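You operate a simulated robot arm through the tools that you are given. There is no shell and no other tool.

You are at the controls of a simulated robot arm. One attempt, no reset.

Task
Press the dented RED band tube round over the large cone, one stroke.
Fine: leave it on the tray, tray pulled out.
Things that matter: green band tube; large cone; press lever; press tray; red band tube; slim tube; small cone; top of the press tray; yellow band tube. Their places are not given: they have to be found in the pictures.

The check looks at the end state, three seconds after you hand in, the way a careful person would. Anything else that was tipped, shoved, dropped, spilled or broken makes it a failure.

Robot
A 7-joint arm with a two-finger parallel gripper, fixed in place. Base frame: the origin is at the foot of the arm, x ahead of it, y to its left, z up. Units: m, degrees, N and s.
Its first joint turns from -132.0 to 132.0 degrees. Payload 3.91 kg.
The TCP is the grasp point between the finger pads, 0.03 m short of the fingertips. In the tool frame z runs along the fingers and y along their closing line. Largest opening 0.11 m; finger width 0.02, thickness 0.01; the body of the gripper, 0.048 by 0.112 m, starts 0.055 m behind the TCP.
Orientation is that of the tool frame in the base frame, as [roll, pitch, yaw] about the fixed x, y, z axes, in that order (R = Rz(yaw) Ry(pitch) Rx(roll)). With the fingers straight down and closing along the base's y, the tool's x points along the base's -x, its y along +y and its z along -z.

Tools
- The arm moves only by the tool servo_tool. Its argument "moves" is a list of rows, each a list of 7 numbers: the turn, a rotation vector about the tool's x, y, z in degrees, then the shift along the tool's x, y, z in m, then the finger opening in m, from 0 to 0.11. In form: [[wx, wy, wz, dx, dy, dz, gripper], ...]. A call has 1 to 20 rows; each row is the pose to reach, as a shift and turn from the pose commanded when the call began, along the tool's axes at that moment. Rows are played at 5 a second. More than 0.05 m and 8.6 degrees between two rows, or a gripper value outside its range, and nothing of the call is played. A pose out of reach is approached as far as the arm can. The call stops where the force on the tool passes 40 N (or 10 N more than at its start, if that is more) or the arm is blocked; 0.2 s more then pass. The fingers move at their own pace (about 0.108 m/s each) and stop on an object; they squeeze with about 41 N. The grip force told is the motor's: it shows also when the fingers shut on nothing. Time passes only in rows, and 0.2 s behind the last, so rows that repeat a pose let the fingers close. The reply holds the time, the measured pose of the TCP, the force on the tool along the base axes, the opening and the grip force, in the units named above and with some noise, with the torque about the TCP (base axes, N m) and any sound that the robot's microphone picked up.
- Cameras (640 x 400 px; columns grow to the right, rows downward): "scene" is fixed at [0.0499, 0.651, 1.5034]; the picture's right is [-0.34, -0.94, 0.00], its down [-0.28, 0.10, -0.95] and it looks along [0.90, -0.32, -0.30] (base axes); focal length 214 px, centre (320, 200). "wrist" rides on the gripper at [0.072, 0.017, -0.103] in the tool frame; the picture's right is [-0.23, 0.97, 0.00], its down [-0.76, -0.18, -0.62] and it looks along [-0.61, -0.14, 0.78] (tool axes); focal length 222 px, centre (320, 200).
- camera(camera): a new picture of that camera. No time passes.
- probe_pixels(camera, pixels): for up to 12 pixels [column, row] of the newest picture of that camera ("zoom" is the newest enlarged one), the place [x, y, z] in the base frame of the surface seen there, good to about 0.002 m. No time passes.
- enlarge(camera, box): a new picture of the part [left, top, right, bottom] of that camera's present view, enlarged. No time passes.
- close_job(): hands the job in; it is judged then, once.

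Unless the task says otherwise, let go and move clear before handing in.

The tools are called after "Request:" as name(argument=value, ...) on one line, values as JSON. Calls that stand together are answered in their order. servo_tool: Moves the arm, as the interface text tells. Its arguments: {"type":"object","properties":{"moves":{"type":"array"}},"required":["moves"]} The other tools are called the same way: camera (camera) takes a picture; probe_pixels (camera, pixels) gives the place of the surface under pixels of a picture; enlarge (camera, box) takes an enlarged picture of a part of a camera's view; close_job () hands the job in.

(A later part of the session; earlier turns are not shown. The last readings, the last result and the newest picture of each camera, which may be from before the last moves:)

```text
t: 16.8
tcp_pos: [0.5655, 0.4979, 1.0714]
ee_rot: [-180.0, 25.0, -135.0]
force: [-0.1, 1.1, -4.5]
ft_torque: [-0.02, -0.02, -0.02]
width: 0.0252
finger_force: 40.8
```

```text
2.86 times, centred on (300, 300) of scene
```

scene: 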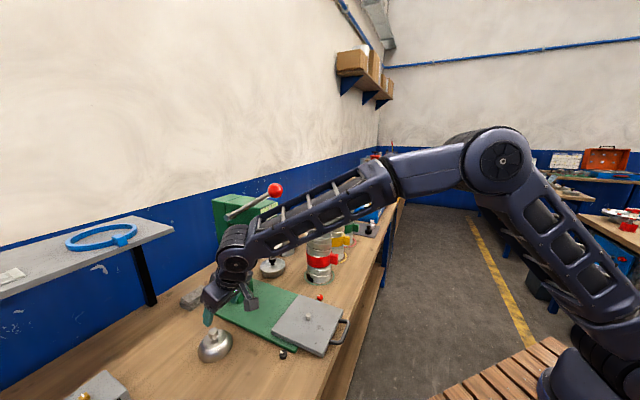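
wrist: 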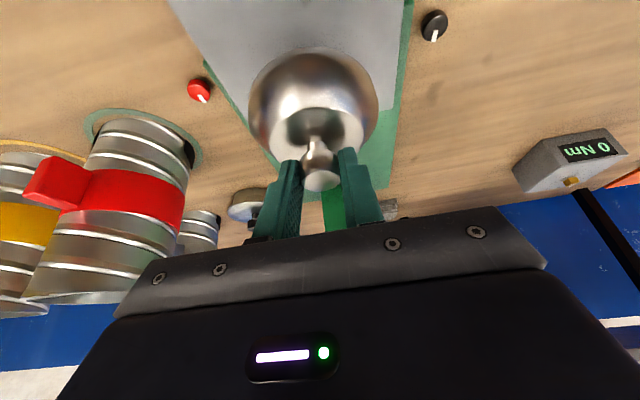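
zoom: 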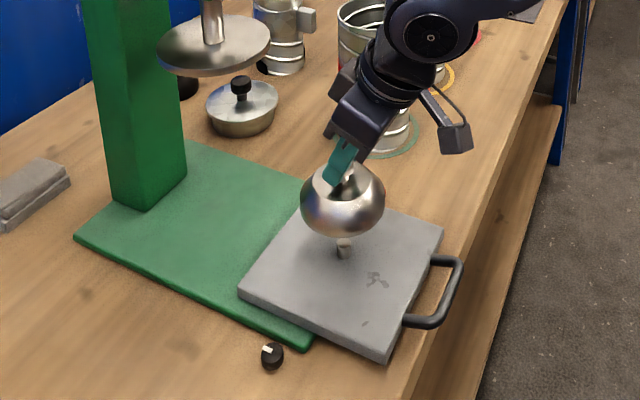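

The cone hangs above the tray with the pin visible at zoom (343,250). I'll probe the pin and the cone's rim and knob to check the alignment.

Request:
enlarge(camera="scene", box=[285, 275, 345, 335])

Request:
probe_pixels(camera="zoom", pixels=[[328, 225], [310, 225], [343, 225], [328, 240], [328, 210], [328, 200], [160, 100], [325, 100], [500, 100], [325, 160], [250, 170], [420, 170]])

Request:
enlarge(camera="wrist", box=[240, 40, 390, 200])

Request:
probe_pixels(camera="zoom", pixels=[[342, 352], [320, 352], [365, 352], [342, 365], [342, 345], [70, 180], [575, 160], [320, 45], [130, 80], [500, 75], [220, 180], [440, 180]])

```text
6.67 times, centred on (315, 305) of scene
```

zoom: 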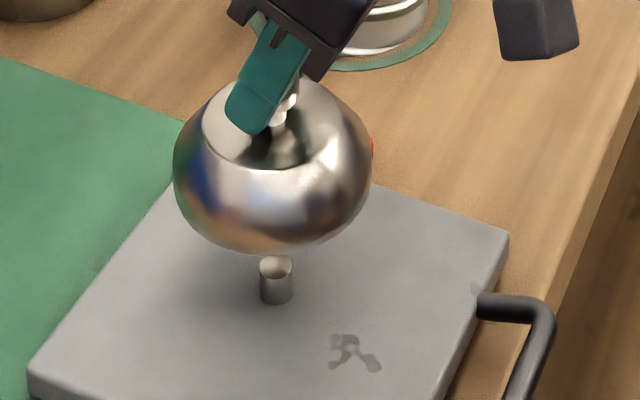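

```text
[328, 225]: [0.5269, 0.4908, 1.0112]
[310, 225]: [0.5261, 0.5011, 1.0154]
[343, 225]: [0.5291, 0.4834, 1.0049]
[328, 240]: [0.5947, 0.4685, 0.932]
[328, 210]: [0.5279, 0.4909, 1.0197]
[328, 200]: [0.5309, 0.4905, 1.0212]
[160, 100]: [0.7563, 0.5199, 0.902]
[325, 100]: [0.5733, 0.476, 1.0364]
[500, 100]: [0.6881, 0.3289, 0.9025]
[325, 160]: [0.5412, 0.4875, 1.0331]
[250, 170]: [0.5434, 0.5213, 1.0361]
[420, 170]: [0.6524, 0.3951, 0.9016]
```

```text
2.50 times, centred on (315, 120) of wrist
```

zoom: 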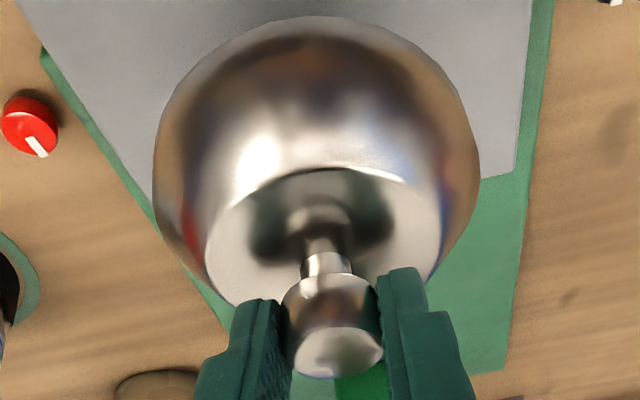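

```text
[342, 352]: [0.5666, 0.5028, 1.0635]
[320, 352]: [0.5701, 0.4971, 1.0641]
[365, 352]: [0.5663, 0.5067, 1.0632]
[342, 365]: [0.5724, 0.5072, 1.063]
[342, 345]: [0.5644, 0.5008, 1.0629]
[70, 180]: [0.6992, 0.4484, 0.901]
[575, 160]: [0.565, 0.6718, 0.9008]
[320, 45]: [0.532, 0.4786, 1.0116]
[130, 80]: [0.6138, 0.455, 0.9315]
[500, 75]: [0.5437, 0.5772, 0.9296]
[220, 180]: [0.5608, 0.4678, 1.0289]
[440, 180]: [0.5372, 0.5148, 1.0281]
```

The knob centre reads about (0.567–0.570, 0.502). I'll probe the pin top more finely in the scene zoom (275,267).

Request:
enlarge(camera="scene", box=[285, 275, 345, 335])

Request:
probe_pixels(camera="zoom", pixels=[[275, 268], [265, 268], [286, 268], [275, 272], [275, 263], [275, 290], [262, 285], [289, 285], [180, 170], [365, 165], [275, 250], [270, 245]])

Request:
probe_pixels(camera="zoom", pixels=[[32, 370], [170, 190], [505, 235], [440, 390], [190, 220], [355, 220], [235, 250], [320, 245], [290, 90], [285, 110], [200, 140], [350, 120]])

```text
6.67 times, centred on (315, 305) of scene
```

zoom: 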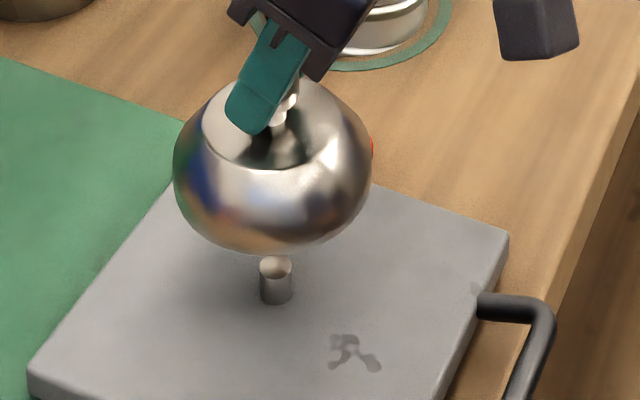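

```text
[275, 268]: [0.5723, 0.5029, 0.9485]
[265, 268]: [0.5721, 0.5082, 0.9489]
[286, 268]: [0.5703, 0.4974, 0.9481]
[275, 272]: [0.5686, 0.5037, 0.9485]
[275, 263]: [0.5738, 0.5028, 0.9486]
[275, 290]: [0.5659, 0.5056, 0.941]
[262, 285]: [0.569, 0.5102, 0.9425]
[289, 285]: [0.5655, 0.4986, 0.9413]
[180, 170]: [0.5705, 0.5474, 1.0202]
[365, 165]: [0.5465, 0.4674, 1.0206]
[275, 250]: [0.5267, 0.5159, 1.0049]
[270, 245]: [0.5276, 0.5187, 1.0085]
```

```text
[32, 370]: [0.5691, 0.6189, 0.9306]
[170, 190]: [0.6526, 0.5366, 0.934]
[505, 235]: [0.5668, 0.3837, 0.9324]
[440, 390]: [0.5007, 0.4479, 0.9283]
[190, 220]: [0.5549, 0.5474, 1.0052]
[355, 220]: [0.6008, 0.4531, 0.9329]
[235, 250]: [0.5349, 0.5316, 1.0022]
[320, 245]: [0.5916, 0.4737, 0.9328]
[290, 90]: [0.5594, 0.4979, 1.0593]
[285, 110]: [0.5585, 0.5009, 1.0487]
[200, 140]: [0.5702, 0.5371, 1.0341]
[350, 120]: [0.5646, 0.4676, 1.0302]
```

The pin top centre is at about (0.571,0.503) and the cone's silhouette is centred on it to within about 1–2 mm. I'll shift 1 mm forward and lower until the base is just above the pin.

Request:
servo_tool(moves=[[0, 0, 0, 0.004, 0, 0.011, 0.005], [0, 0, 0, 0.009, 0, 0.021, 0.005], [0, 0, 0, 0.0135, 0, 0.031, 0.005], [0, 0, 0, 0.0179, 0, 0.0413, 0.005], [0, 0, 0, 0.0179, 0, 0.0413, 0.005]])

Request:
enlarge(camera="scene", box=[285, 275, 345, 335])

Request:
camera(camera="wrist")

```text
t: 18.0
tcp_pos: [0.565, 0.4979, 1.0277]
ee_rot: [-179.9, 24.9, -134.9]
force: [-0.3, 0.6, -4.9]
ft_torque: [0.01, 0.04, 0.02]
width: 0.0255
finger_force: 41.1
```

```text
6.67 times, centred on (315, 305) of scene
```

zoom: 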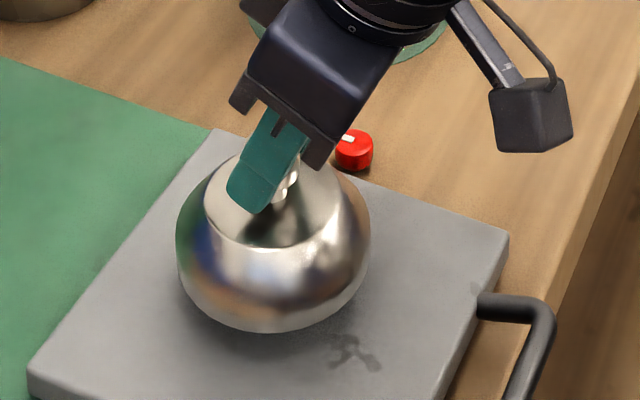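

```text
taken
```

wrist: 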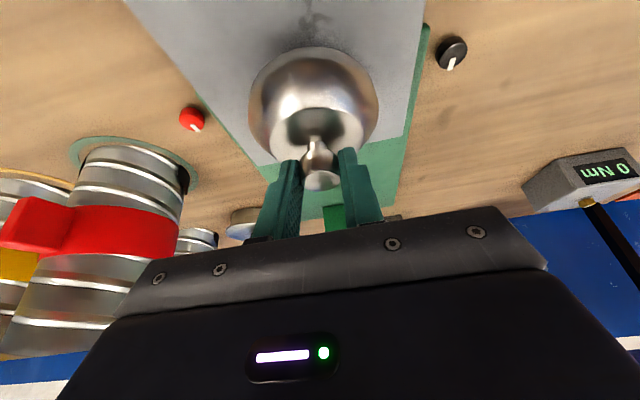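

The cone is centred over the pin in the scene zoom (silhouette centre at column 273, pin expected at 273) with its base about 1 cm above the pin top. I'll lower in small steps and watch the force.

Request:
servo_tool(moves=[[0, 0, 0, 0.0017, 0, 0.0036, 0.005], [0, 0, 0, 0.0034, 0, 0.0072, 0.005], [0, 0, 0, 0.0051, 0, 0.0109, 0.005]])

```text
t: 18.8
tcp_pos: [0.565, 0.4988, 1.0169]
ee_rot: [-180.0, 25.1, -134.9]
force: [2.2, -2.0, 12.3]
ft_torque: [-0.27, -0.24, -0.02]
width: 0.0257
finger_force: 41.1
```

Contact came at TCP z 1.017 with 12 N up and a sideways push of about 3 N toward -n. That means the base is on the pin, slightly off the hole, so I'll lift 3 mm, shift 2 mm in -n and try again.

Request:
servo_tool(moves=[[0, 0, 0, -0.0013, 0, -0.0027, 0.005], [0, 0, 0, -0.0013, -0.002, -0.0027, 0.005], [0, 0, 0, -0.0004, -0.002, -0.0009, 0.005], [0, 0, 0, 0.0004, -0.002, 0.0009, 0.005]])

```text
t: 19.8
tcp_pos: [0.5677, 0.4989, 1.0146]
ee_rot: [-180.0, 25.0, -135.0]
force: [-0.3, -0.3, -3.5]
ft_torque: [-0.02, 0.01, 0.0]
width: 0.0252
finger_force: 41.1
```

The force fell back to the cone's own weight below the earlier contact height, so the pin has entered the hole. I'll keep lowering gently.

Request:
servo_tool(moves=[[0, 0, 0, 0.0013, 0, 0.0027, 0.005], [0, 0, 0, 0.0025, 0, 0.0054, 0.005], [0, 0, 0, 0.0038, 0, 0.0082, 0.005]])

```text
t: 20.6
tcp_pos: [0.5683, 0.4982, 1.0063]
ee_rot: [179.9, 25.0, -135.0]
force: [0.3, 0.9, -3.3]
ft_torque: [0.0, 0.01, -0.01]
width: 0.0253
finger_force: 41.1
```

Request:
servo_tool(moves=[[0, 0, 0, 0.0008, 0, 0.0018, 0.005], [0, 0, 0, 0.0017, 0, 0.0036, 0.005], [0, 0, 0, 0.0021, 0, 0.0045, 0.005]])

```text
t: 21.4
tcp_pos: [0.5695, 0.4993, 1.0022]
ee_rot: [180.0, 25.3, -135.0]
force: [2.2, -2.5, 16.7]
ft_torque: [-0.59, 0.48, 0.03]
width: 0.025
finger_force: 41.2
```

The base touched down at TCP z 1.002, the height expected for the tray. The front rim touched first, so I'll ease off 1 mm and take a picture before releasing.

Request:
servo_tool(moves=[[0, 0, 0, -0.0004, 0, -0.0008, 0.005], [0, 0, 0, -0.0004, 0, -0.0008, 0.005]])

Request:
enlarge(camera="scene", box=[285, 275, 345, 335])

```text
t: 22.0
tcp_pos: [0.5672, 0.4986, 1.0038]
ee_rot: [-179.9, 25.0, -135.1]
force: [3.9, -2.9, 14.8]
ft_torque: [-0.09, -0.07, -0.03]
width: 0.0251
finger_force: 41.3
```

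```text
6.67 times, centred on (315, 305) of scene
```

zoom: 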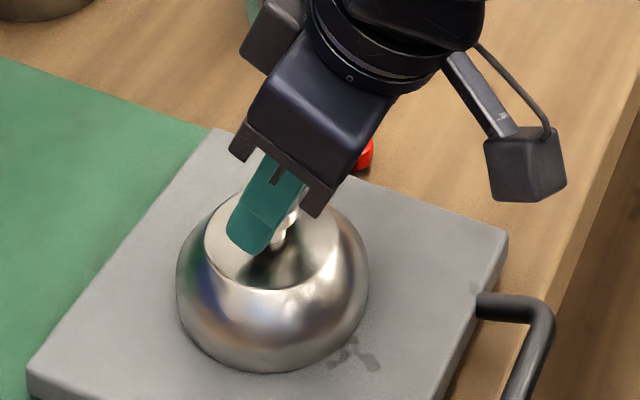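

The cone sits flat on the tray. I'll open the fingers and back out along the tool axis.

Request:
servo_tool(moves=[[0, 0, 0, 0, 0, 0, 0.03], [0, 0, 0, 0, 0, 0, 0.045], [0, 0, 0, 0, 0, 0, 0.06], [0, 0, 0, 0, 0, -0.02, 0.06], [0, 0, 0, 0, 0, -0.05, 0.06], [0, 0, 0, 0, 0, -0.09, 0.06], [0, 0, 0, 0, 0, -0.13, 0.06], [0, 0, 0, 0, 0, -0.17, 0.06]])

Request:
camera(camera="wrist")

Request:
enlarge(camera="scene", box=[275, 275, 355, 355])

```text
t: 23.8
tcp_pos: [0.5173, 0.4504, 1.1559]
ee_rot: [179.9, 25.0, -134.9]
force: [0.7, 0.6, -1.0]
ft_torque: [0.0, 0.0, 0.01]
width: 0.0601
finger_force: 0.0
```

```text
taken
```

wrist: 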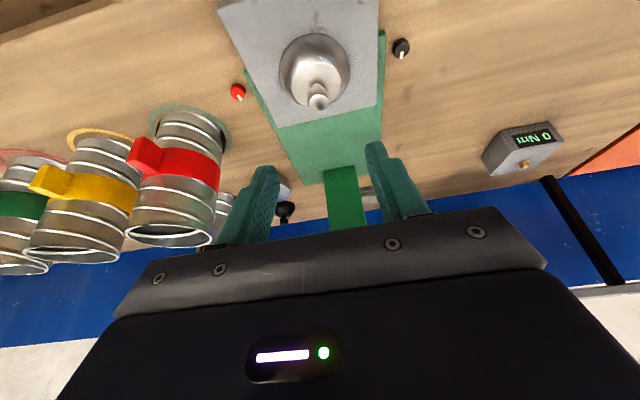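

```text
5.00 times, centred on (315, 315) of scene
```

zoom: 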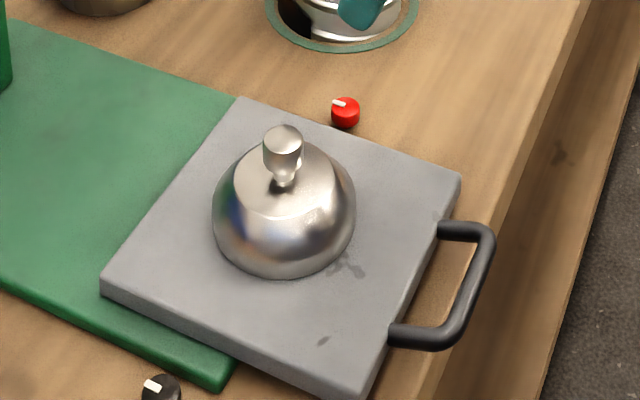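

The cone is on the tray and the gripper is clear. I'll check that it sits level and note its centre.

Request:
probe_pixels(camera="zoom", pixels=[[283, 137], [270, 137], [296, 137], [283, 128], [283, 146], [250, 180], [320, 180], [283, 205], [215, 215], [352, 215], [283, 272], [130, 270]])

Request:
enlarge(camera="wrist", box=[270, 25, 360, 115])

Request:
probe_pixels(camera="zoom", pixels=[[340, 340], [312, 340], [370, 340], [340, 325], [340, 355], [260, 270], [400, 260], [320, 220], [100, 220], [570, 220], [310, 60], [200, 350]])

```text
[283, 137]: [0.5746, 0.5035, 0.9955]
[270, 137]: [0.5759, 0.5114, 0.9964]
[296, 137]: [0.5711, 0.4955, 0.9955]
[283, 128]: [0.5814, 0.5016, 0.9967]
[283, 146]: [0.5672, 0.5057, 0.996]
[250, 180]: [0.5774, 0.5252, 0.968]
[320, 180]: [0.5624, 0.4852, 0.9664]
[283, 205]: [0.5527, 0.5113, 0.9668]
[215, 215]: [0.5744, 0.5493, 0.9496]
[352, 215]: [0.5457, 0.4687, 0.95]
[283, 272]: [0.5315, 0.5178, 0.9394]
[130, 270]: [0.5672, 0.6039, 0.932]
```

```text
4.44 times, centred on (315, 70) of wrist
```

zoom: 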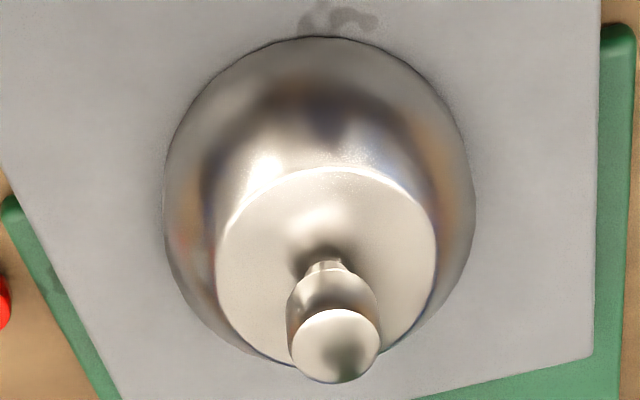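

```text
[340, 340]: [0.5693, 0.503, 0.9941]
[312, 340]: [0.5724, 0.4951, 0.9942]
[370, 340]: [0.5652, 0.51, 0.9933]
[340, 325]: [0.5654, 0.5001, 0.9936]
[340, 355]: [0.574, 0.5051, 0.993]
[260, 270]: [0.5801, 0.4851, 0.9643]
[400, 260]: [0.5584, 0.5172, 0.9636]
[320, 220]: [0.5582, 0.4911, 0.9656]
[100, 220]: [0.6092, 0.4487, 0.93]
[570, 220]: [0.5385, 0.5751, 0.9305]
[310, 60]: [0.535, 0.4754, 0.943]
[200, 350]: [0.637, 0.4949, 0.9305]
```

The cone sits level with its centre near (0.572,0.503), its top plate at z 0.965 and its knob top at z 0.995. Now I'll move to a pre-grasp pose above the red tube with the fingers fully open.

Request:
servo_tool(moves=[[0, 0, 0, -0.0169, 0, -0.0363, 0.11], [0, 0, 0, -0.0314, -0.0417, -0.028, 0.11], [0, 0, 0, -0.046, -0.0835, -0.0198, 0.11], [0, 0, 0, -0.0605, -0.1252, -0.0115, 0.11], [0, 0, 0, -0.075, -0.1669, -0.0033, 0.11], [0, 0, 0, -0.0896, -0.2087, 0.005, 0.11], [0, 0, 0, -0.1041, -0.2504, 0.0132, 0.11], [0, 0, 0, -0.1041, -0.2504, 0.0132, 0.11]])

Request:
camera(camera="wrist")

Request:
camera(camera="scene")

```text
t: 25.6
tcp_pos: [0.7662, 0.3437, 1.184]
ee_rot: [180.0, 25.0, -135.0]
force: [-0.1, -0.5, -0.6]
ft_torque: [0.02, 0.01, -0.01]
width: 0.11
finger_force: 0.0
```

```text
taken
```

wrist: 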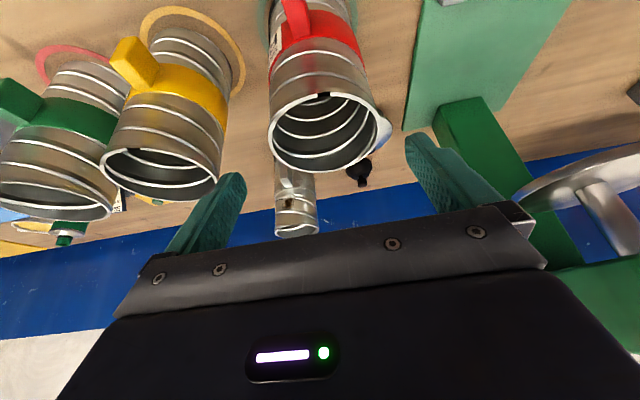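

```text
taken
```

scene: 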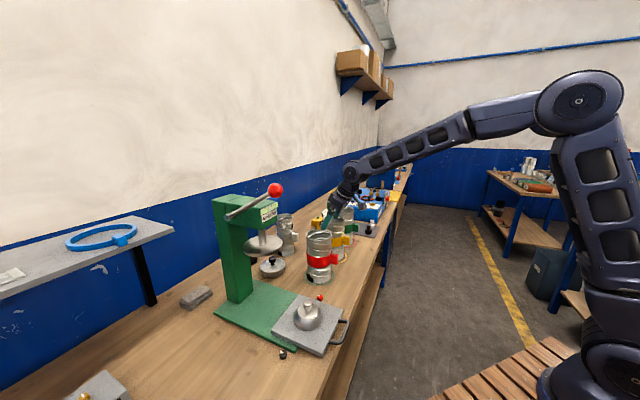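

The wrist picture shows the red tube's mouth between the fingers, with the rim ellipse centred near (322,131). I'll enlarge it to measure the rim precisely.

Request:
enlarge(camera="wrist", box=[255, 75, 395, 185])

Request:
probe_pixels(camera="zoom", pixels=[[67, 265], [553, 200], [320, 429], [260, 78], [120, 355], [500, 310], [110, 130], [470, 100], [320, 80], [200, 410], [420, 380], [80, 200]])

```text
3.64 times, centred on (325, 130) of wrist
```

zoom: 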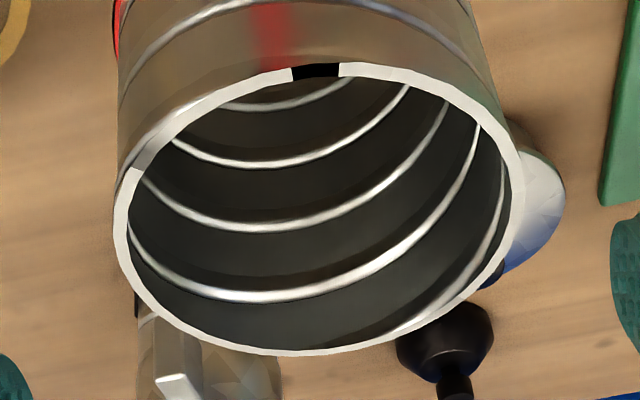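

```text
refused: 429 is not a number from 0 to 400
```

Request:
probe_pixels(camera="zoom", pixels=[[120, 225], [518, 190], [300, 350], [270, 78], [150, 300], [440, 322], [180, 122], [460, 107], [500, 150], [128, 185], [205, 335], [380, 343]])

Request:
probe_pixels(camera="wrist", pixels=[[222, 180], [105, 160], [160, 198], [165, 150], [140, 65], [120, 30], [300, 30], [340, 40], [370, 130], [362, 165]])

```text
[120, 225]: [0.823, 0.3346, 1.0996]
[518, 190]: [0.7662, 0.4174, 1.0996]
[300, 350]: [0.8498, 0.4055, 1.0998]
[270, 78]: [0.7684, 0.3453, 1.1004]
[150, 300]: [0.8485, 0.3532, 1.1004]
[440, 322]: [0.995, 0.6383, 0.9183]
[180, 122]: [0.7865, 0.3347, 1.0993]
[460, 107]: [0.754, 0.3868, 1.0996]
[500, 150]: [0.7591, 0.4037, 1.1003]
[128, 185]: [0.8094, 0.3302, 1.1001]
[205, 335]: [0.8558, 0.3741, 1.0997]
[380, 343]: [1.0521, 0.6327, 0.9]
```

```text
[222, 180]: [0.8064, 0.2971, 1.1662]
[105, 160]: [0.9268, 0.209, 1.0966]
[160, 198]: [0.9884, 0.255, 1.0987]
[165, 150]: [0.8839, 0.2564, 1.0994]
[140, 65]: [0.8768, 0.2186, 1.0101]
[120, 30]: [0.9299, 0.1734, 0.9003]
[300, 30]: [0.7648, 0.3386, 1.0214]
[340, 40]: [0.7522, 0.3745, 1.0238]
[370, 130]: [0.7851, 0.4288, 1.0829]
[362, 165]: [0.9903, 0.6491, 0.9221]
```

The rim fits a circle centred at (0.8045,0.382) with an outer diameter of about 0.106 m, and my tool's n-coordinate matches it. That leaves only about 2 mm clearance per side, so I'll descend to just above the rim and check again.

Request:
servo_tool(moves=[[0, 0, 0, -0.0004, 0, 0.02, 0.11], [0, 0, 0, -0.0009, 0, 0.04, 0.11], [0, 0, 0, -0.0009, 0, 0.05, 0.11], [0, 0, 0, -0.0009, 0, 0.05, 0.11]])

Request:
camera(camera="wrist")

Request:
enlarge(camera="scene", box=[290, 190, 370, 290])

Request:
servo_tool(moves=[[0, 0, 0, 0, 0, 0, 0.11]])

Request:
servo_tool(moves=[[0, 0, 0, 0, 0, 0, 0.11]])

```text
t: 26.6
tcp_pos: [0.7792, 0.3566, 1.1423]
ee_rot: [179.9, 25.0, -135.0]
force: [0.1, 0.3, -0.4]
ft_torque: [-0.02, 0.02, 0.0]
width: 0.1101
finger_force: 0.1
```

```text
taken
```

wrist: 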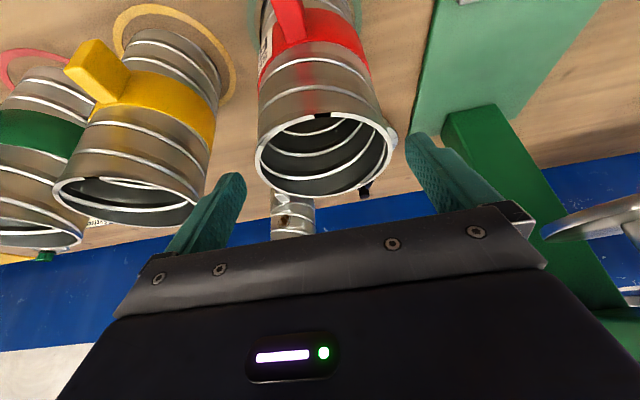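

```text
4.00 times, centred on (330, 240) of scene
```

zoom: 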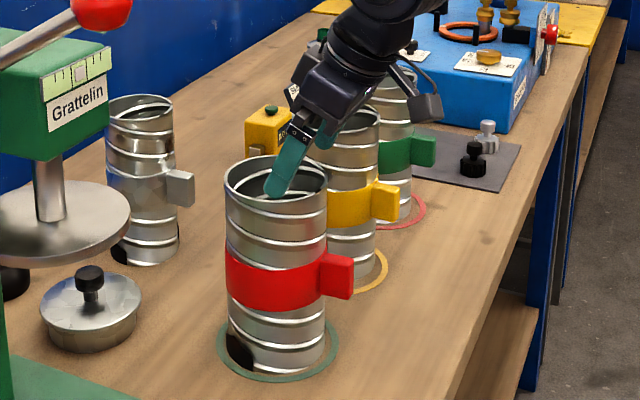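

```text
t: 27.0
tcp_pos: [0.7793, 0.3576, 1.1421]
ee_rot: [180.0, 25.1, -134.9]
force: [0.0, 1.2, 0.0]
ft_torque: [-0.01, -0.01, 0.01]
width: 0.11
finger_force: 0.1
```

```text
t: 27.4
tcp_pos: [0.779, 0.3576, 1.142]
ee_rot: [-180.0, 24.9, -135.0]
force: [0.3, -0.5, -0.7]
ft_torque: [-0.02, 0.02, -0.01]
width: 0.11
finger_force: 0.1
```

The n-offset between tool and tube is under 1 mm by the readings. I'll probe the inner faces of both fingers and the rim in the same picture to confirm the clearances.

Request:
enlarge(camera="wrist", box=[160, 100, 260, 260])

Request:
probe_pixels(camera="wrist", pixels=[[238, 180], [235, 190], [230, 200], [220, 215], [212, 225], [412, 145], [420, 155], [430, 165], [440, 180], [450, 195], [414, 160], [425, 180]])

Request:
enlarge(camera="wrist", box=[240, 100, 420, 210])

Request:
probe_pixels(camera="zoom", pixels=[[57, 235], [65, 270], [60, 200], [80, 295], [553, 165], [550, 190], [535, 140], [535, 215], [75, 170], [500, 115], [100, 145], [480, 285]])

```text
2.50 times, centred on (210, 180) of wrist
```

zoom: 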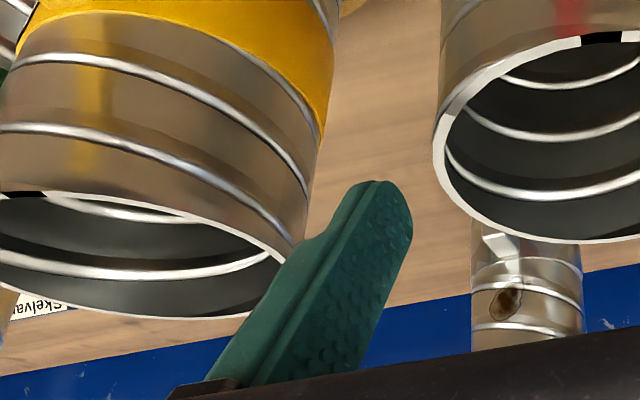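

```text
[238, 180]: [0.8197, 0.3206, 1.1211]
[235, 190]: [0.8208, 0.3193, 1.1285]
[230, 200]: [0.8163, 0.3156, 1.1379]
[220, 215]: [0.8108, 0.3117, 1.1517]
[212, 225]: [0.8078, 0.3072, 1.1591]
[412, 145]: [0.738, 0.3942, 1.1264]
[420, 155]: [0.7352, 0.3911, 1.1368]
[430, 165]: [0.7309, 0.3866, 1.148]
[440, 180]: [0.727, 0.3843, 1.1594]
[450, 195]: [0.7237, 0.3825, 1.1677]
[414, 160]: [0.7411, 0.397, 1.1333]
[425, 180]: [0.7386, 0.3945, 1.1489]
```

```text
3.56 times, centred on (330, 155) of wrist
```

zoom: 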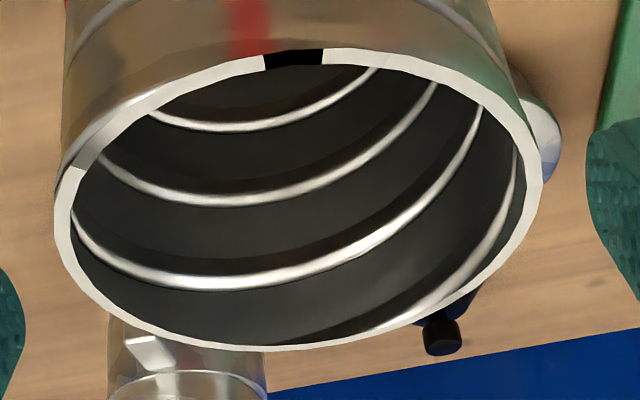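

```text
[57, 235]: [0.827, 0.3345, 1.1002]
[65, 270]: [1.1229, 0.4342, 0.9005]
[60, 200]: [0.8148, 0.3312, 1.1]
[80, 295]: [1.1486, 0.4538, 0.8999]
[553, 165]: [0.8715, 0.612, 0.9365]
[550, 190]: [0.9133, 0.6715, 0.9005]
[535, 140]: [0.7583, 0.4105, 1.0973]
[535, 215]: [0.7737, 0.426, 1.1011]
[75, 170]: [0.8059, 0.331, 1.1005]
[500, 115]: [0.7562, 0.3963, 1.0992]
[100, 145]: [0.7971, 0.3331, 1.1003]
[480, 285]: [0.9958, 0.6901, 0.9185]
```

Finger faces sit at n=-0.3537 and -0.2430, and the tube's sides at about -0.351 and -0.2455, so there is roughly 2.4 mm clearance on each side. I'll descend slowly around the rim.

Request:
servo_tool(moves=[[0, 0, 0, -0.0002, 0, 0.01, 0.11], [0, 0, 0, -0.0004, 0, 0.02, 0.11], [0, 0, 0, -0.0006, 0, 0.03, 0.11]])

Request:
camera(camera="wrist")

```text
t: 28.2
tcp_pos: [0.7901, 0.3654, 1.1168]
ee_rot: [-180.0, 25.0, -135.0]
force: [0.2, 0.6, 0.2]
ft_torque: [0.01, -0.04, 0.03]
width: 0.1099
finger_force: 0.1
```

```text
taken
```

wrist: 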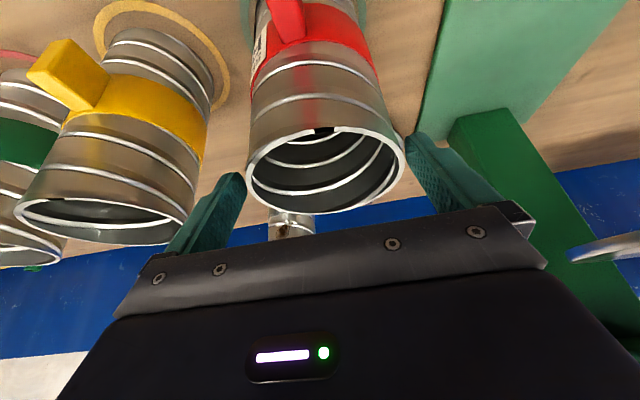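

No contact with the tips already below the rim level. I'll continue the descent.

Request:
servo_tool(moves=[[0, 0, 0, -0.0002, 0, 0.01, 0.11], [0, 0, 0, -0.0004, 0, 0.02, 0.11], [0, 0, 0, -0.0006, 0, 0.03, 0.11], [0, 0, 0, -0.0008, 0, 0.04, 0.11], [0, 0, 0, -0.001, 0, 0.05, 0.11]])

Request:
camera(camera="wrist")

Request:
enlarge(camera="scene", box=[290, 190, 370, 290])

```text
t: 29.4
tcp_pos: [0.8045, 0.3821, 1.0714]
ee_rot: [-180.0, 25.0, -134.9]
force: [-1.0, 0.5, 0.6]
ft_torque: [-0.01, 0.02, 0.0]
width: 0.1101
finger_force: 0.0
```

```text
taken
```

wrist: 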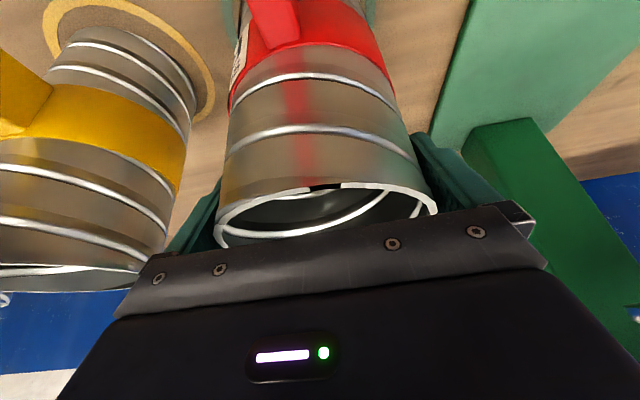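

```text
4.00 times, centred on (330, 240) of scene
```

zoom: 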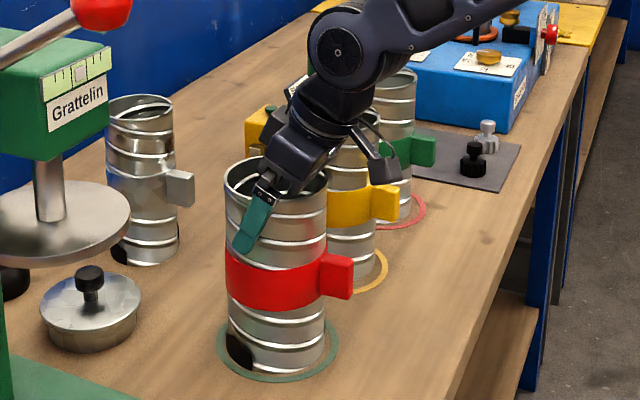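

The fingers straddle the tube at TCP (0.8045,0.382,1.071) without contact. I'll close on it.

Request:
servo_tool(moves=[[0, 0, 0, 0, 0, 0, 0.108], [0, 0, 0, 0, 0, 0, 0.105], [0, 0, 0, 0, 0, 0, 0.1], [0, 0, 0, 0, 0, 0, 0.095], [0, 0, 0, 0, 0, 0, 0.09], [0, 0, 0, 0, 0, 0, 0.09]])

Request:
camera(camera="wrist")

```text
t: 30.8
tcp_pos: [0.8045, 0.3828, 1.072]
ee_rot: [180.0, 25.0, -135.0]
force: [0.6, 1.8, 0.6]
ft_torque: [0.45, 0.06, -0.04]
width: 0.1061
finger_force: 40.9
```

```text
taken
```

wrist: 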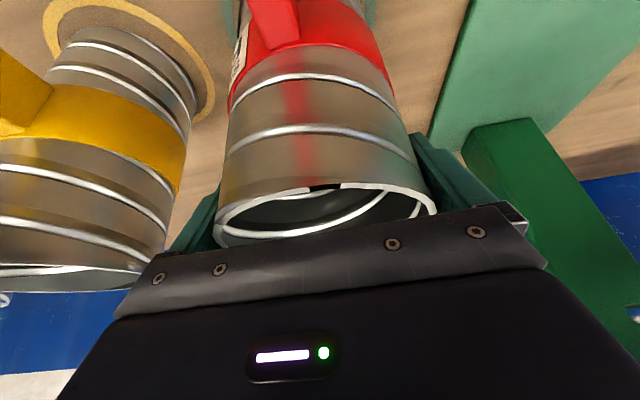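

The grip closed at 0.106 m with 41 N, matching the tube's diameter. I'll lift it straight up 12 cm.

Request:
servo_tool(moves=[[0, 0, 0, -0.0021, 0, -0.0045, 0.09], [0, 0, 0, -0.0063, 0, -0.0136, 0.09], [0, 0, 0, -0.0148, 0, -0.0317, 0.09], [0, 0, 0, -0.0254, 0, -0.0544, 0.09], [0, 0, 0, -0.0381, 0, -0.0816, 0.09], [0, 0, 0, -0.0507, 0, -0.1088, 0.09], [0, 0, 0, -0.0507, 0, -0.1088, 0.09]])

Request:
camera(camera="scene")

Request:
camera(camera="wrist")

```text
t: 32.4
tcp_pos: [0.8033, 0.384, 1.193]
ee_rot: [179.9, 25.0, -135.0]
force: [0.1, 0.2, -4.2]
ft_torque: [0.04, -0.01, -0.03]
width: 0.106
finger_force: 41.2
```

```text
taken
```

scene: 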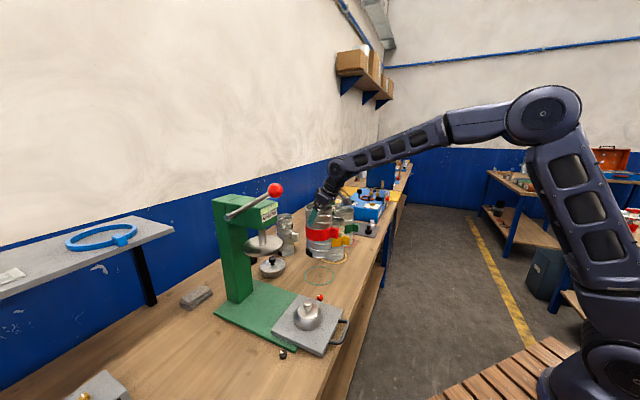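

```text
taken
```

wrist: 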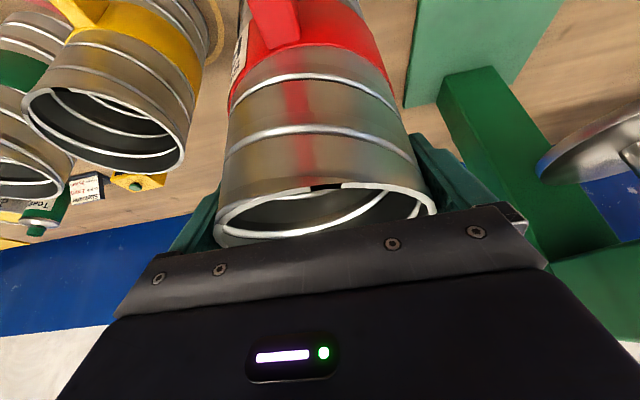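

The tube is lifted level with a weight of about 4 N. I'll move it back and across to above the cone.

Request:
servo_tool(moves=[[0, 0, 0, 0.015, 0, -0.007, 0.09], [0, 0, 0, 0.04, 0.01, -0.0186, 0.09], [0, 0, 0, 0.06, 0.03, -0.028, 0.09], [0, 0, 0, 0.0717, 0.06, -0.0334, 0.09], [0, 0, 0, 0.0717, 0.095, -0.0334, 0.09], [0, 0, 0, 0.0717, 0.13, -0.0334, 0.09], [0, 0, 0, 0.0717, 0.165, -0.0334, 0.09], [0, 0, 0, 0.0717, 0.2, -0.0334, 0.09], [0, 0, 0, 0.0717, 0.225, -0.0334, 0.09], [0, 0, 0, 0.0717, 0.242, -0.0334, 0.09], [0, 0, 0, 0.0717, 0.249, -0.0334, 0.09], [0, 0, 0, 0.0717, 0.249, -0.0334, 0.09]])

Request:
camera(camera="scene")

Request:
enlarge(camera="scene", box=[255, 230, 365, 350])

Request:
camera(camera="wrist")

```text
t: 35.0
tcp_pos: [0.573, 0.5006, 1.1914]
ee_rot: [-179.9, 25.0, -134.9]
force: [0.0, 0.9, -2.6]
ft_torque: [0.01, -0.03, 0.01]
width: 0.1061
finger_force: 41.5
```

```text
taken
```

scene: 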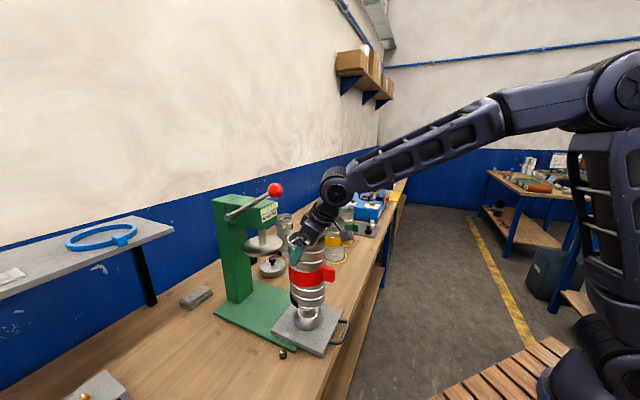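

```text
3.33 times, centred on (310, 290) of scene
```

zoom: 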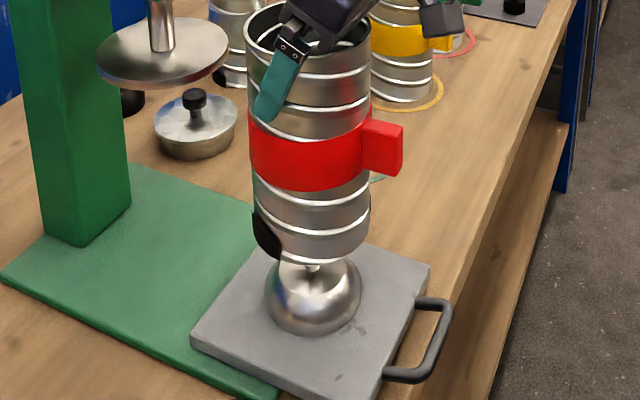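

```text
taken
```

wrist: 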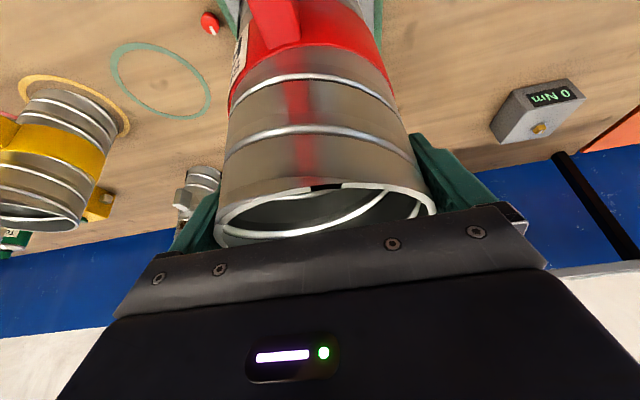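

The tube hangs over the cone, with the bottom centre near zoom column 313 and the cone near 314. I'll zoom in to measure the alignment before lowering.

Request:
enlarge(camera="scene", box=[275, 270, 345, 340])

Request:
probe_pixels(camera="zoom", pixels=[[170, 60], [240, 60], [300, 60], [370, 60], [200, 30], [350, 30], [270, 110], [330, 120], [290, 220], [350, 220], [240, 220], [210, 100]])

Request:
servo_tool(moves=[[0, 0, 0, 0, 0, 0, 0.09]])

Request:
servo_tool(moves=[[0, 0, 0, 0, 0, 0, 0.09]])

```text
5.71 times, centred on (310, 305) of scene
```

zoom: 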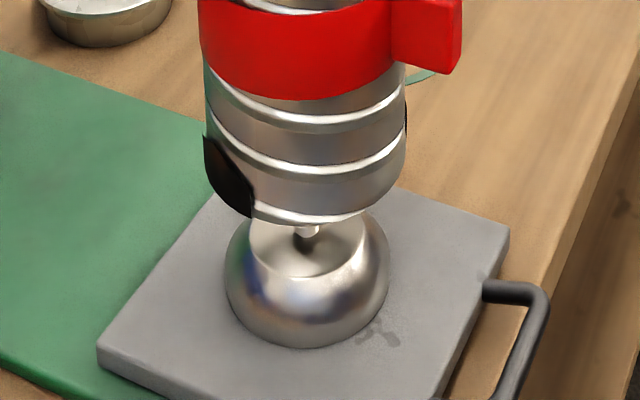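

```text
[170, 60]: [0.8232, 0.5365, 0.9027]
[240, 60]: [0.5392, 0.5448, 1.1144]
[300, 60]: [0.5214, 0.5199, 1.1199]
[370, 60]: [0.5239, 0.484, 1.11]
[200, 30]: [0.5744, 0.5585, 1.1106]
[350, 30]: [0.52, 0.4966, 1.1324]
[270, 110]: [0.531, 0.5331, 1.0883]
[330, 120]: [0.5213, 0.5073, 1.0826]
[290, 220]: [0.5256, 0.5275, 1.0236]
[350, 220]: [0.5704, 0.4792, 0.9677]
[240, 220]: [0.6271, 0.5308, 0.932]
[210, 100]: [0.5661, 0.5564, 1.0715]
```

```text
t: 35.4
tcp_pos: [0.5715, 0.5023, 1.192]
ee_rot: [-180.0, 24.9, -135.1]
force: [0.7, -0.1, -2.4]
ft_torque: [-0.01, 0.01, -0.01]
width: 0.1061
finger_force: 40.9
```

```text
t: 35.8
tcp_pos: [0.5726, 0.5017, 1.1902]
ee_rot: [-179.9, 25.0, -135.0]
force: [-0.3, 0.1, -4.3]
ft_torque: [-0.03, 0.0, -0.05]
width: 0.1061
finger_force: 40.9
```

The alignment is within about 2 mm, with 5 mm clearance between tube and cone. I'll lower 5 cm so the knob enters the tube, then go on in small steps.

Request:
servo_tool(moves=[[0, 0, 0, 0.0042, 0.001, 0.0091, 0.09], [0, 0, 0, 0.0085, 0.001, 0.0181, 0.09], [0, 0, 0, 0.0127, 0.001, 0.0272, 0.09], [0, 0, 0, 0.0169, 0.001, 0.0363, 0.09], [0, 0, 0, 0.0211, 0.001, 0.0453, 0.09]])

Request:
enlarge(camera="scene", box=[265, 250, 355, 350])

```text
t: 37.0
tcp_pos: [0.5711, 0.5013, 1.1413]
ee_rot: [-179.9, 25.0, -135.0]
force: [-0.1, -0.3, -2.7]
ft_torque: [-0.01, 0.0, -0.01]
width: 0.1058
finger_force: 41.0
```

```text
4.00 times, centred on (310, 300) of scene
```

zoom: 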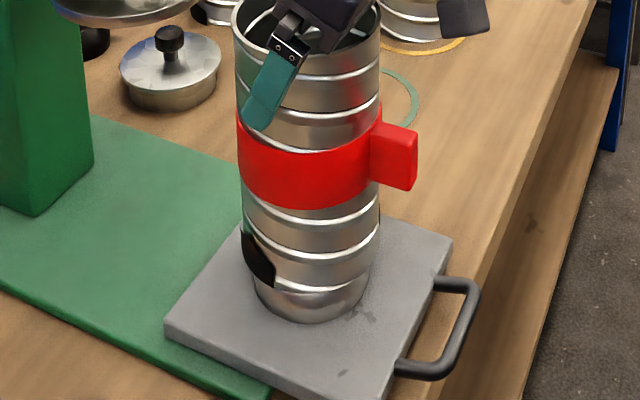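

The tube's lower edge is now around the knob, with no contact. I'll keep lowering in small steps.

Request:
servo_tool(moves=[[0, 0, 0, 0.0021, 0, 0.0045, 0.09], [0, 0, 0, 0.0042, 0, 0.0091, 0.09], [0, 0, 0, 0.0063, 0, 0.0136, 0.09]])

```text
t: 37.8
tcp_pos: [0.572, 0.5025, 1.126]
ee_rot: [180.0, 25.0, -135.0]
force: [0.2, 0.0, -3.0]
ft_torque: [0.03, 0.01, 0.0]
width: 0.106
finger_force: 40.8
```

Request:
servo_tool(moves=[[0, 0, 0, 0.0017, 0, 0.0036, 0.09], [0, 0, 0, 0.0034, 0, 0.0072, 0.09], [0, 0, 0, 0.0051, 0, 0.0109, 0.09]])

```text
t: 38.6
tcp_pos: [0.572, 0.5016, 1.1151]
ee_rot: [179.9, 25.0, -135.0]
force: [-0.5, 0.8, -4.1]
ft_torque: [-0.01, -0.02, 0.02]
width: 0.1058
finger_force: 41.1
```

Still only the tube's weight at TCP z 1.115. I'll go on a few millimetres at a time.

Request:
servo_tool(moves=[[0, 0, 0, 0.0013, 0, 0.0027, 0.09], [0, 0, 0, 0.0025, 0, 0.0054, 0.09]])

```text
t: 39.2
tcp_pos: [0.5715, 0.5036, 1.1079]
ee_rot: [-180.0, 25.2, -135.0]
force: [0.1, 0.5, -3.6]
ft_torque: [0.02, -0.01, 0.02]
width: 0.1061
finger_force: 40.9
```

Request:
servo_tool(moves=[[0, 0, 0, 0.0011, 0, 0.0023, 0.09], [0, 0, 0, 0.0021, 0, 0.0045, 0.09]])

Request:
enlarge(camera="scene", box=[265, 250, 355, 350])

```text
t: 39.8
tcp_pos: [0.5712, 0.502, 1.1042]
ee_rot: [-179.9, 25.0, -135.0]
force: [0.0, 0.0, -3.2]
ft_torque: [0.01, -0.02, 0.01]
width: 0.106
finger_force: 41.3
```

```text
4.00 times, centred on (310, 300) of scene
```

zoom: 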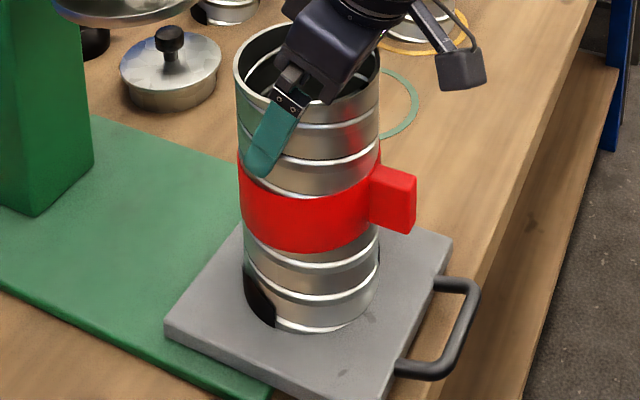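

The tube covers the cone and its bottom is about 4 mm above the tray. I'll lower the last few millimetres to contact.

Request:
servo_tool(moves=[[0, 0, 0, 0.0008, 0, 0.0018, 0.09], [0, 0, 0, 0.0013, 0, 0.0027, 0.09]])

```text
t: 40.4
tcp_pos: [0.5713, 0.5013, 1.1018]
ee_rot: [-180.0, 25.2, -135.1]
force: [6.0, -4.1, 20.2]
ft_torque: [-0.28, 0.17, 0.16]
width: 0.1059
finger_force: 40.7
```

It touched down (20 N) at TCP z 1.102, which matches sitting on the tray. I'll ease off slightly and open the fingers.

Request:
servo_tool(moves=[[0, 0, 0, -0.0004, 0, -0.0009, 0.09], [0, 0, 0, -0.0004, 0, -0.0009, 0.11], [0, 0, 0, -0.0004, 0, -0.0009, 0.11], [0, 0, 0, -0.0004, 0, -0.0009, 0.11]])

Request:
camera(camera="wrist")

Request:
enlarge(camera="scene", box=[265, 250, 355, 350])

```text
t: 41.4
tcp_pos: [0.5711, 0.5015, 1.1011]
ee_rot: [-180.0, 25.0, -135.0]
force: [-0.3, -0.6, 0.0]
ft_torque: [0.04, -0.01, -0.01]
width: 0.11
finger_force: 0.0
```

```text
taken
```

wrist: 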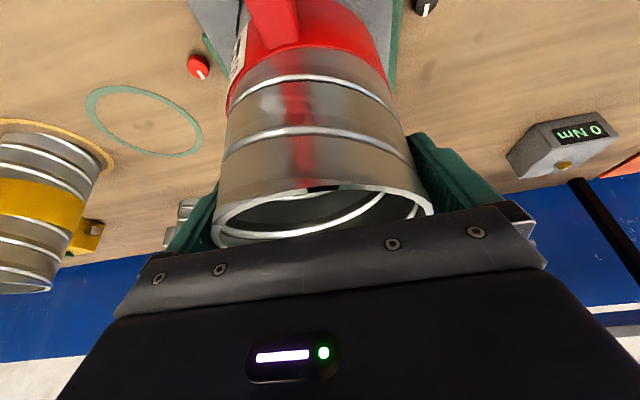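

```text
4.00 times, centred on (310, 300) of scene
```

zoom: 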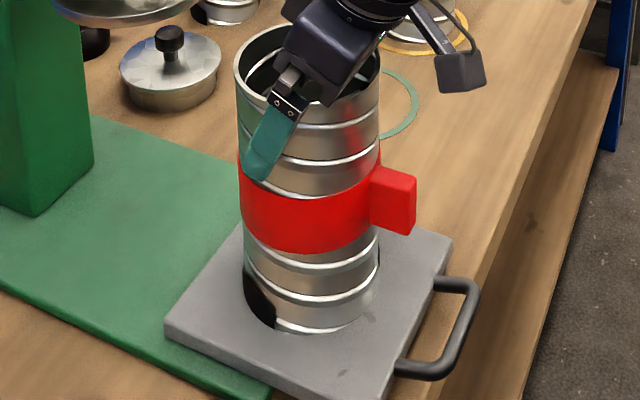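

The tube stands upright on the tray over the cone and the fingers are open. I'll withdraw along the tool axis.

Request:
servo_tool(moves=[[0, 0, 0, 0, 0, -0.01, 0.11], [0, 0, 0, 0, 0, -0.025, 0.11], [0, 0, 0, 0, 0, -0.045, 0.11], [0, 0, 0, 0, 0, -0.07, 0.11], [0, 0, 0, 0, 0, -0.1, 0.11], [0, 0, 0, 0, 0, -0.14, 0.11], [0, 0, 0, 0, 0, -0.18, 0.11]])

Request:
camera(camera="wrist")

Request:
enlarge(camera="scene", box=[200, 175, 370, 350])

```text
t: 43.0
tcp_pos: [0.5186, 0.4466, 1.2666]
ee_rot: [179.9, 24.9, -135.0]
force: [0.6, 0.1, -0.4]
ft_torque: [-0.02, 0.03, -0.02]
width: 0.1099
finger_force: 0.2
```

```text
taken
```

wrist: 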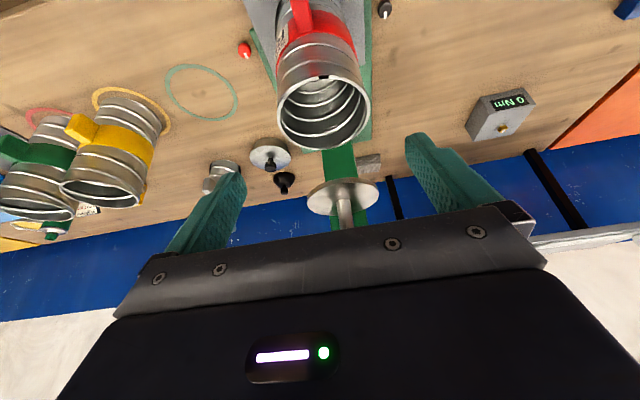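

```text
2.29 times, centred on (285, 262) of scene
```

zoom: 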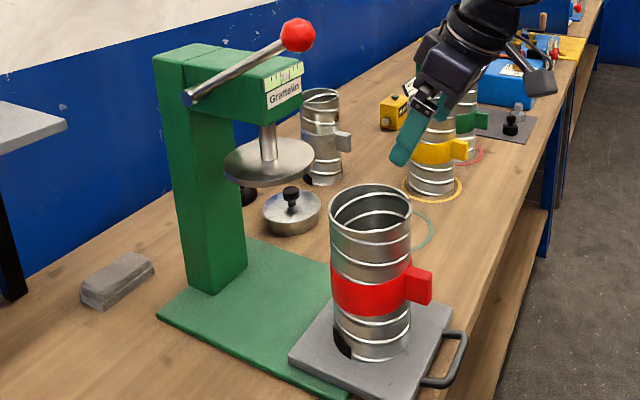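

The tube stands free on the tray. I'll probe its rim for height and level against the ram plate's underside.

Request:
enlarge(camera="wrist", box=[265, 65, 385, 215])

Request:
probe_pixels(camera="zoom", pixels=[[165, 95], [395, 85], [280, 220], [270, 30], [180, 150], [370, 170], [190, 60], [380, 50], [330, 330], [260, 340], [400, 320], [280, 100]])

Request:
enlarge(camera="scene", box=[250, 220, 350, 320])

Request:
probe_pixels(camera="zoom", pixels=[[295, 156], [295, 175], [60, 95], [60, 110], [60, 118], [110, 80], [228, 180], [360, 170], [290, 125], [290, 205], [325, 200], [260, 200]])

```text
2.67 times, centred on (325, 140) of wrist
```

zoom: 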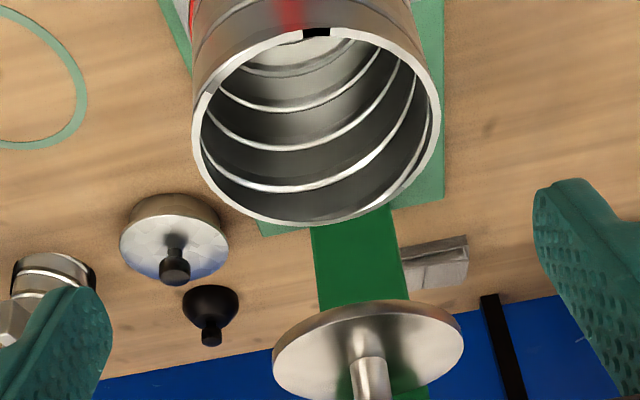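

```text
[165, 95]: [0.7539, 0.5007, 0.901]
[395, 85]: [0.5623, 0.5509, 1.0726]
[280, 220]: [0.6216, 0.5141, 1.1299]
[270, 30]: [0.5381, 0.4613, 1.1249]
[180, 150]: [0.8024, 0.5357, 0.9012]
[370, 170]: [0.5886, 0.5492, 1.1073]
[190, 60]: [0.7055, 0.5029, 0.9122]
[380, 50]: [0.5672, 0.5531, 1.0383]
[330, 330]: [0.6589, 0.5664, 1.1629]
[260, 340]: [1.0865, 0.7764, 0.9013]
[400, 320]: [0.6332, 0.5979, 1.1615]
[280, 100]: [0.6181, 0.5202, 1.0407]
```

```text
4.00 times, centred on (300, 270) of scene
```

zoom: 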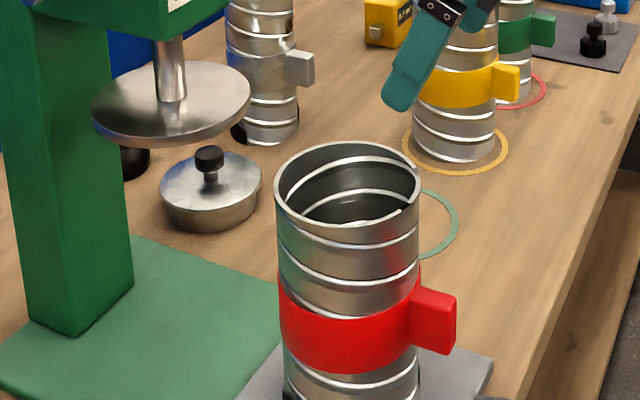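

```text
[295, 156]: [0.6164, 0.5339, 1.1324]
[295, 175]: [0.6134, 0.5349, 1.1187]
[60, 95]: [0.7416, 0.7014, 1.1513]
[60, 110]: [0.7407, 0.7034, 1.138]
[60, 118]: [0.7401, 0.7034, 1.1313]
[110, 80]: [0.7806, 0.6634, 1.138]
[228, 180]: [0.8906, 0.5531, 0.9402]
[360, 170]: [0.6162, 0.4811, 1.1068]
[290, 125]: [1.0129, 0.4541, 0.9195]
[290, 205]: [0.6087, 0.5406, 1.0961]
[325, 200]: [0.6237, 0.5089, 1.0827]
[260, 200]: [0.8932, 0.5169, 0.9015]
```

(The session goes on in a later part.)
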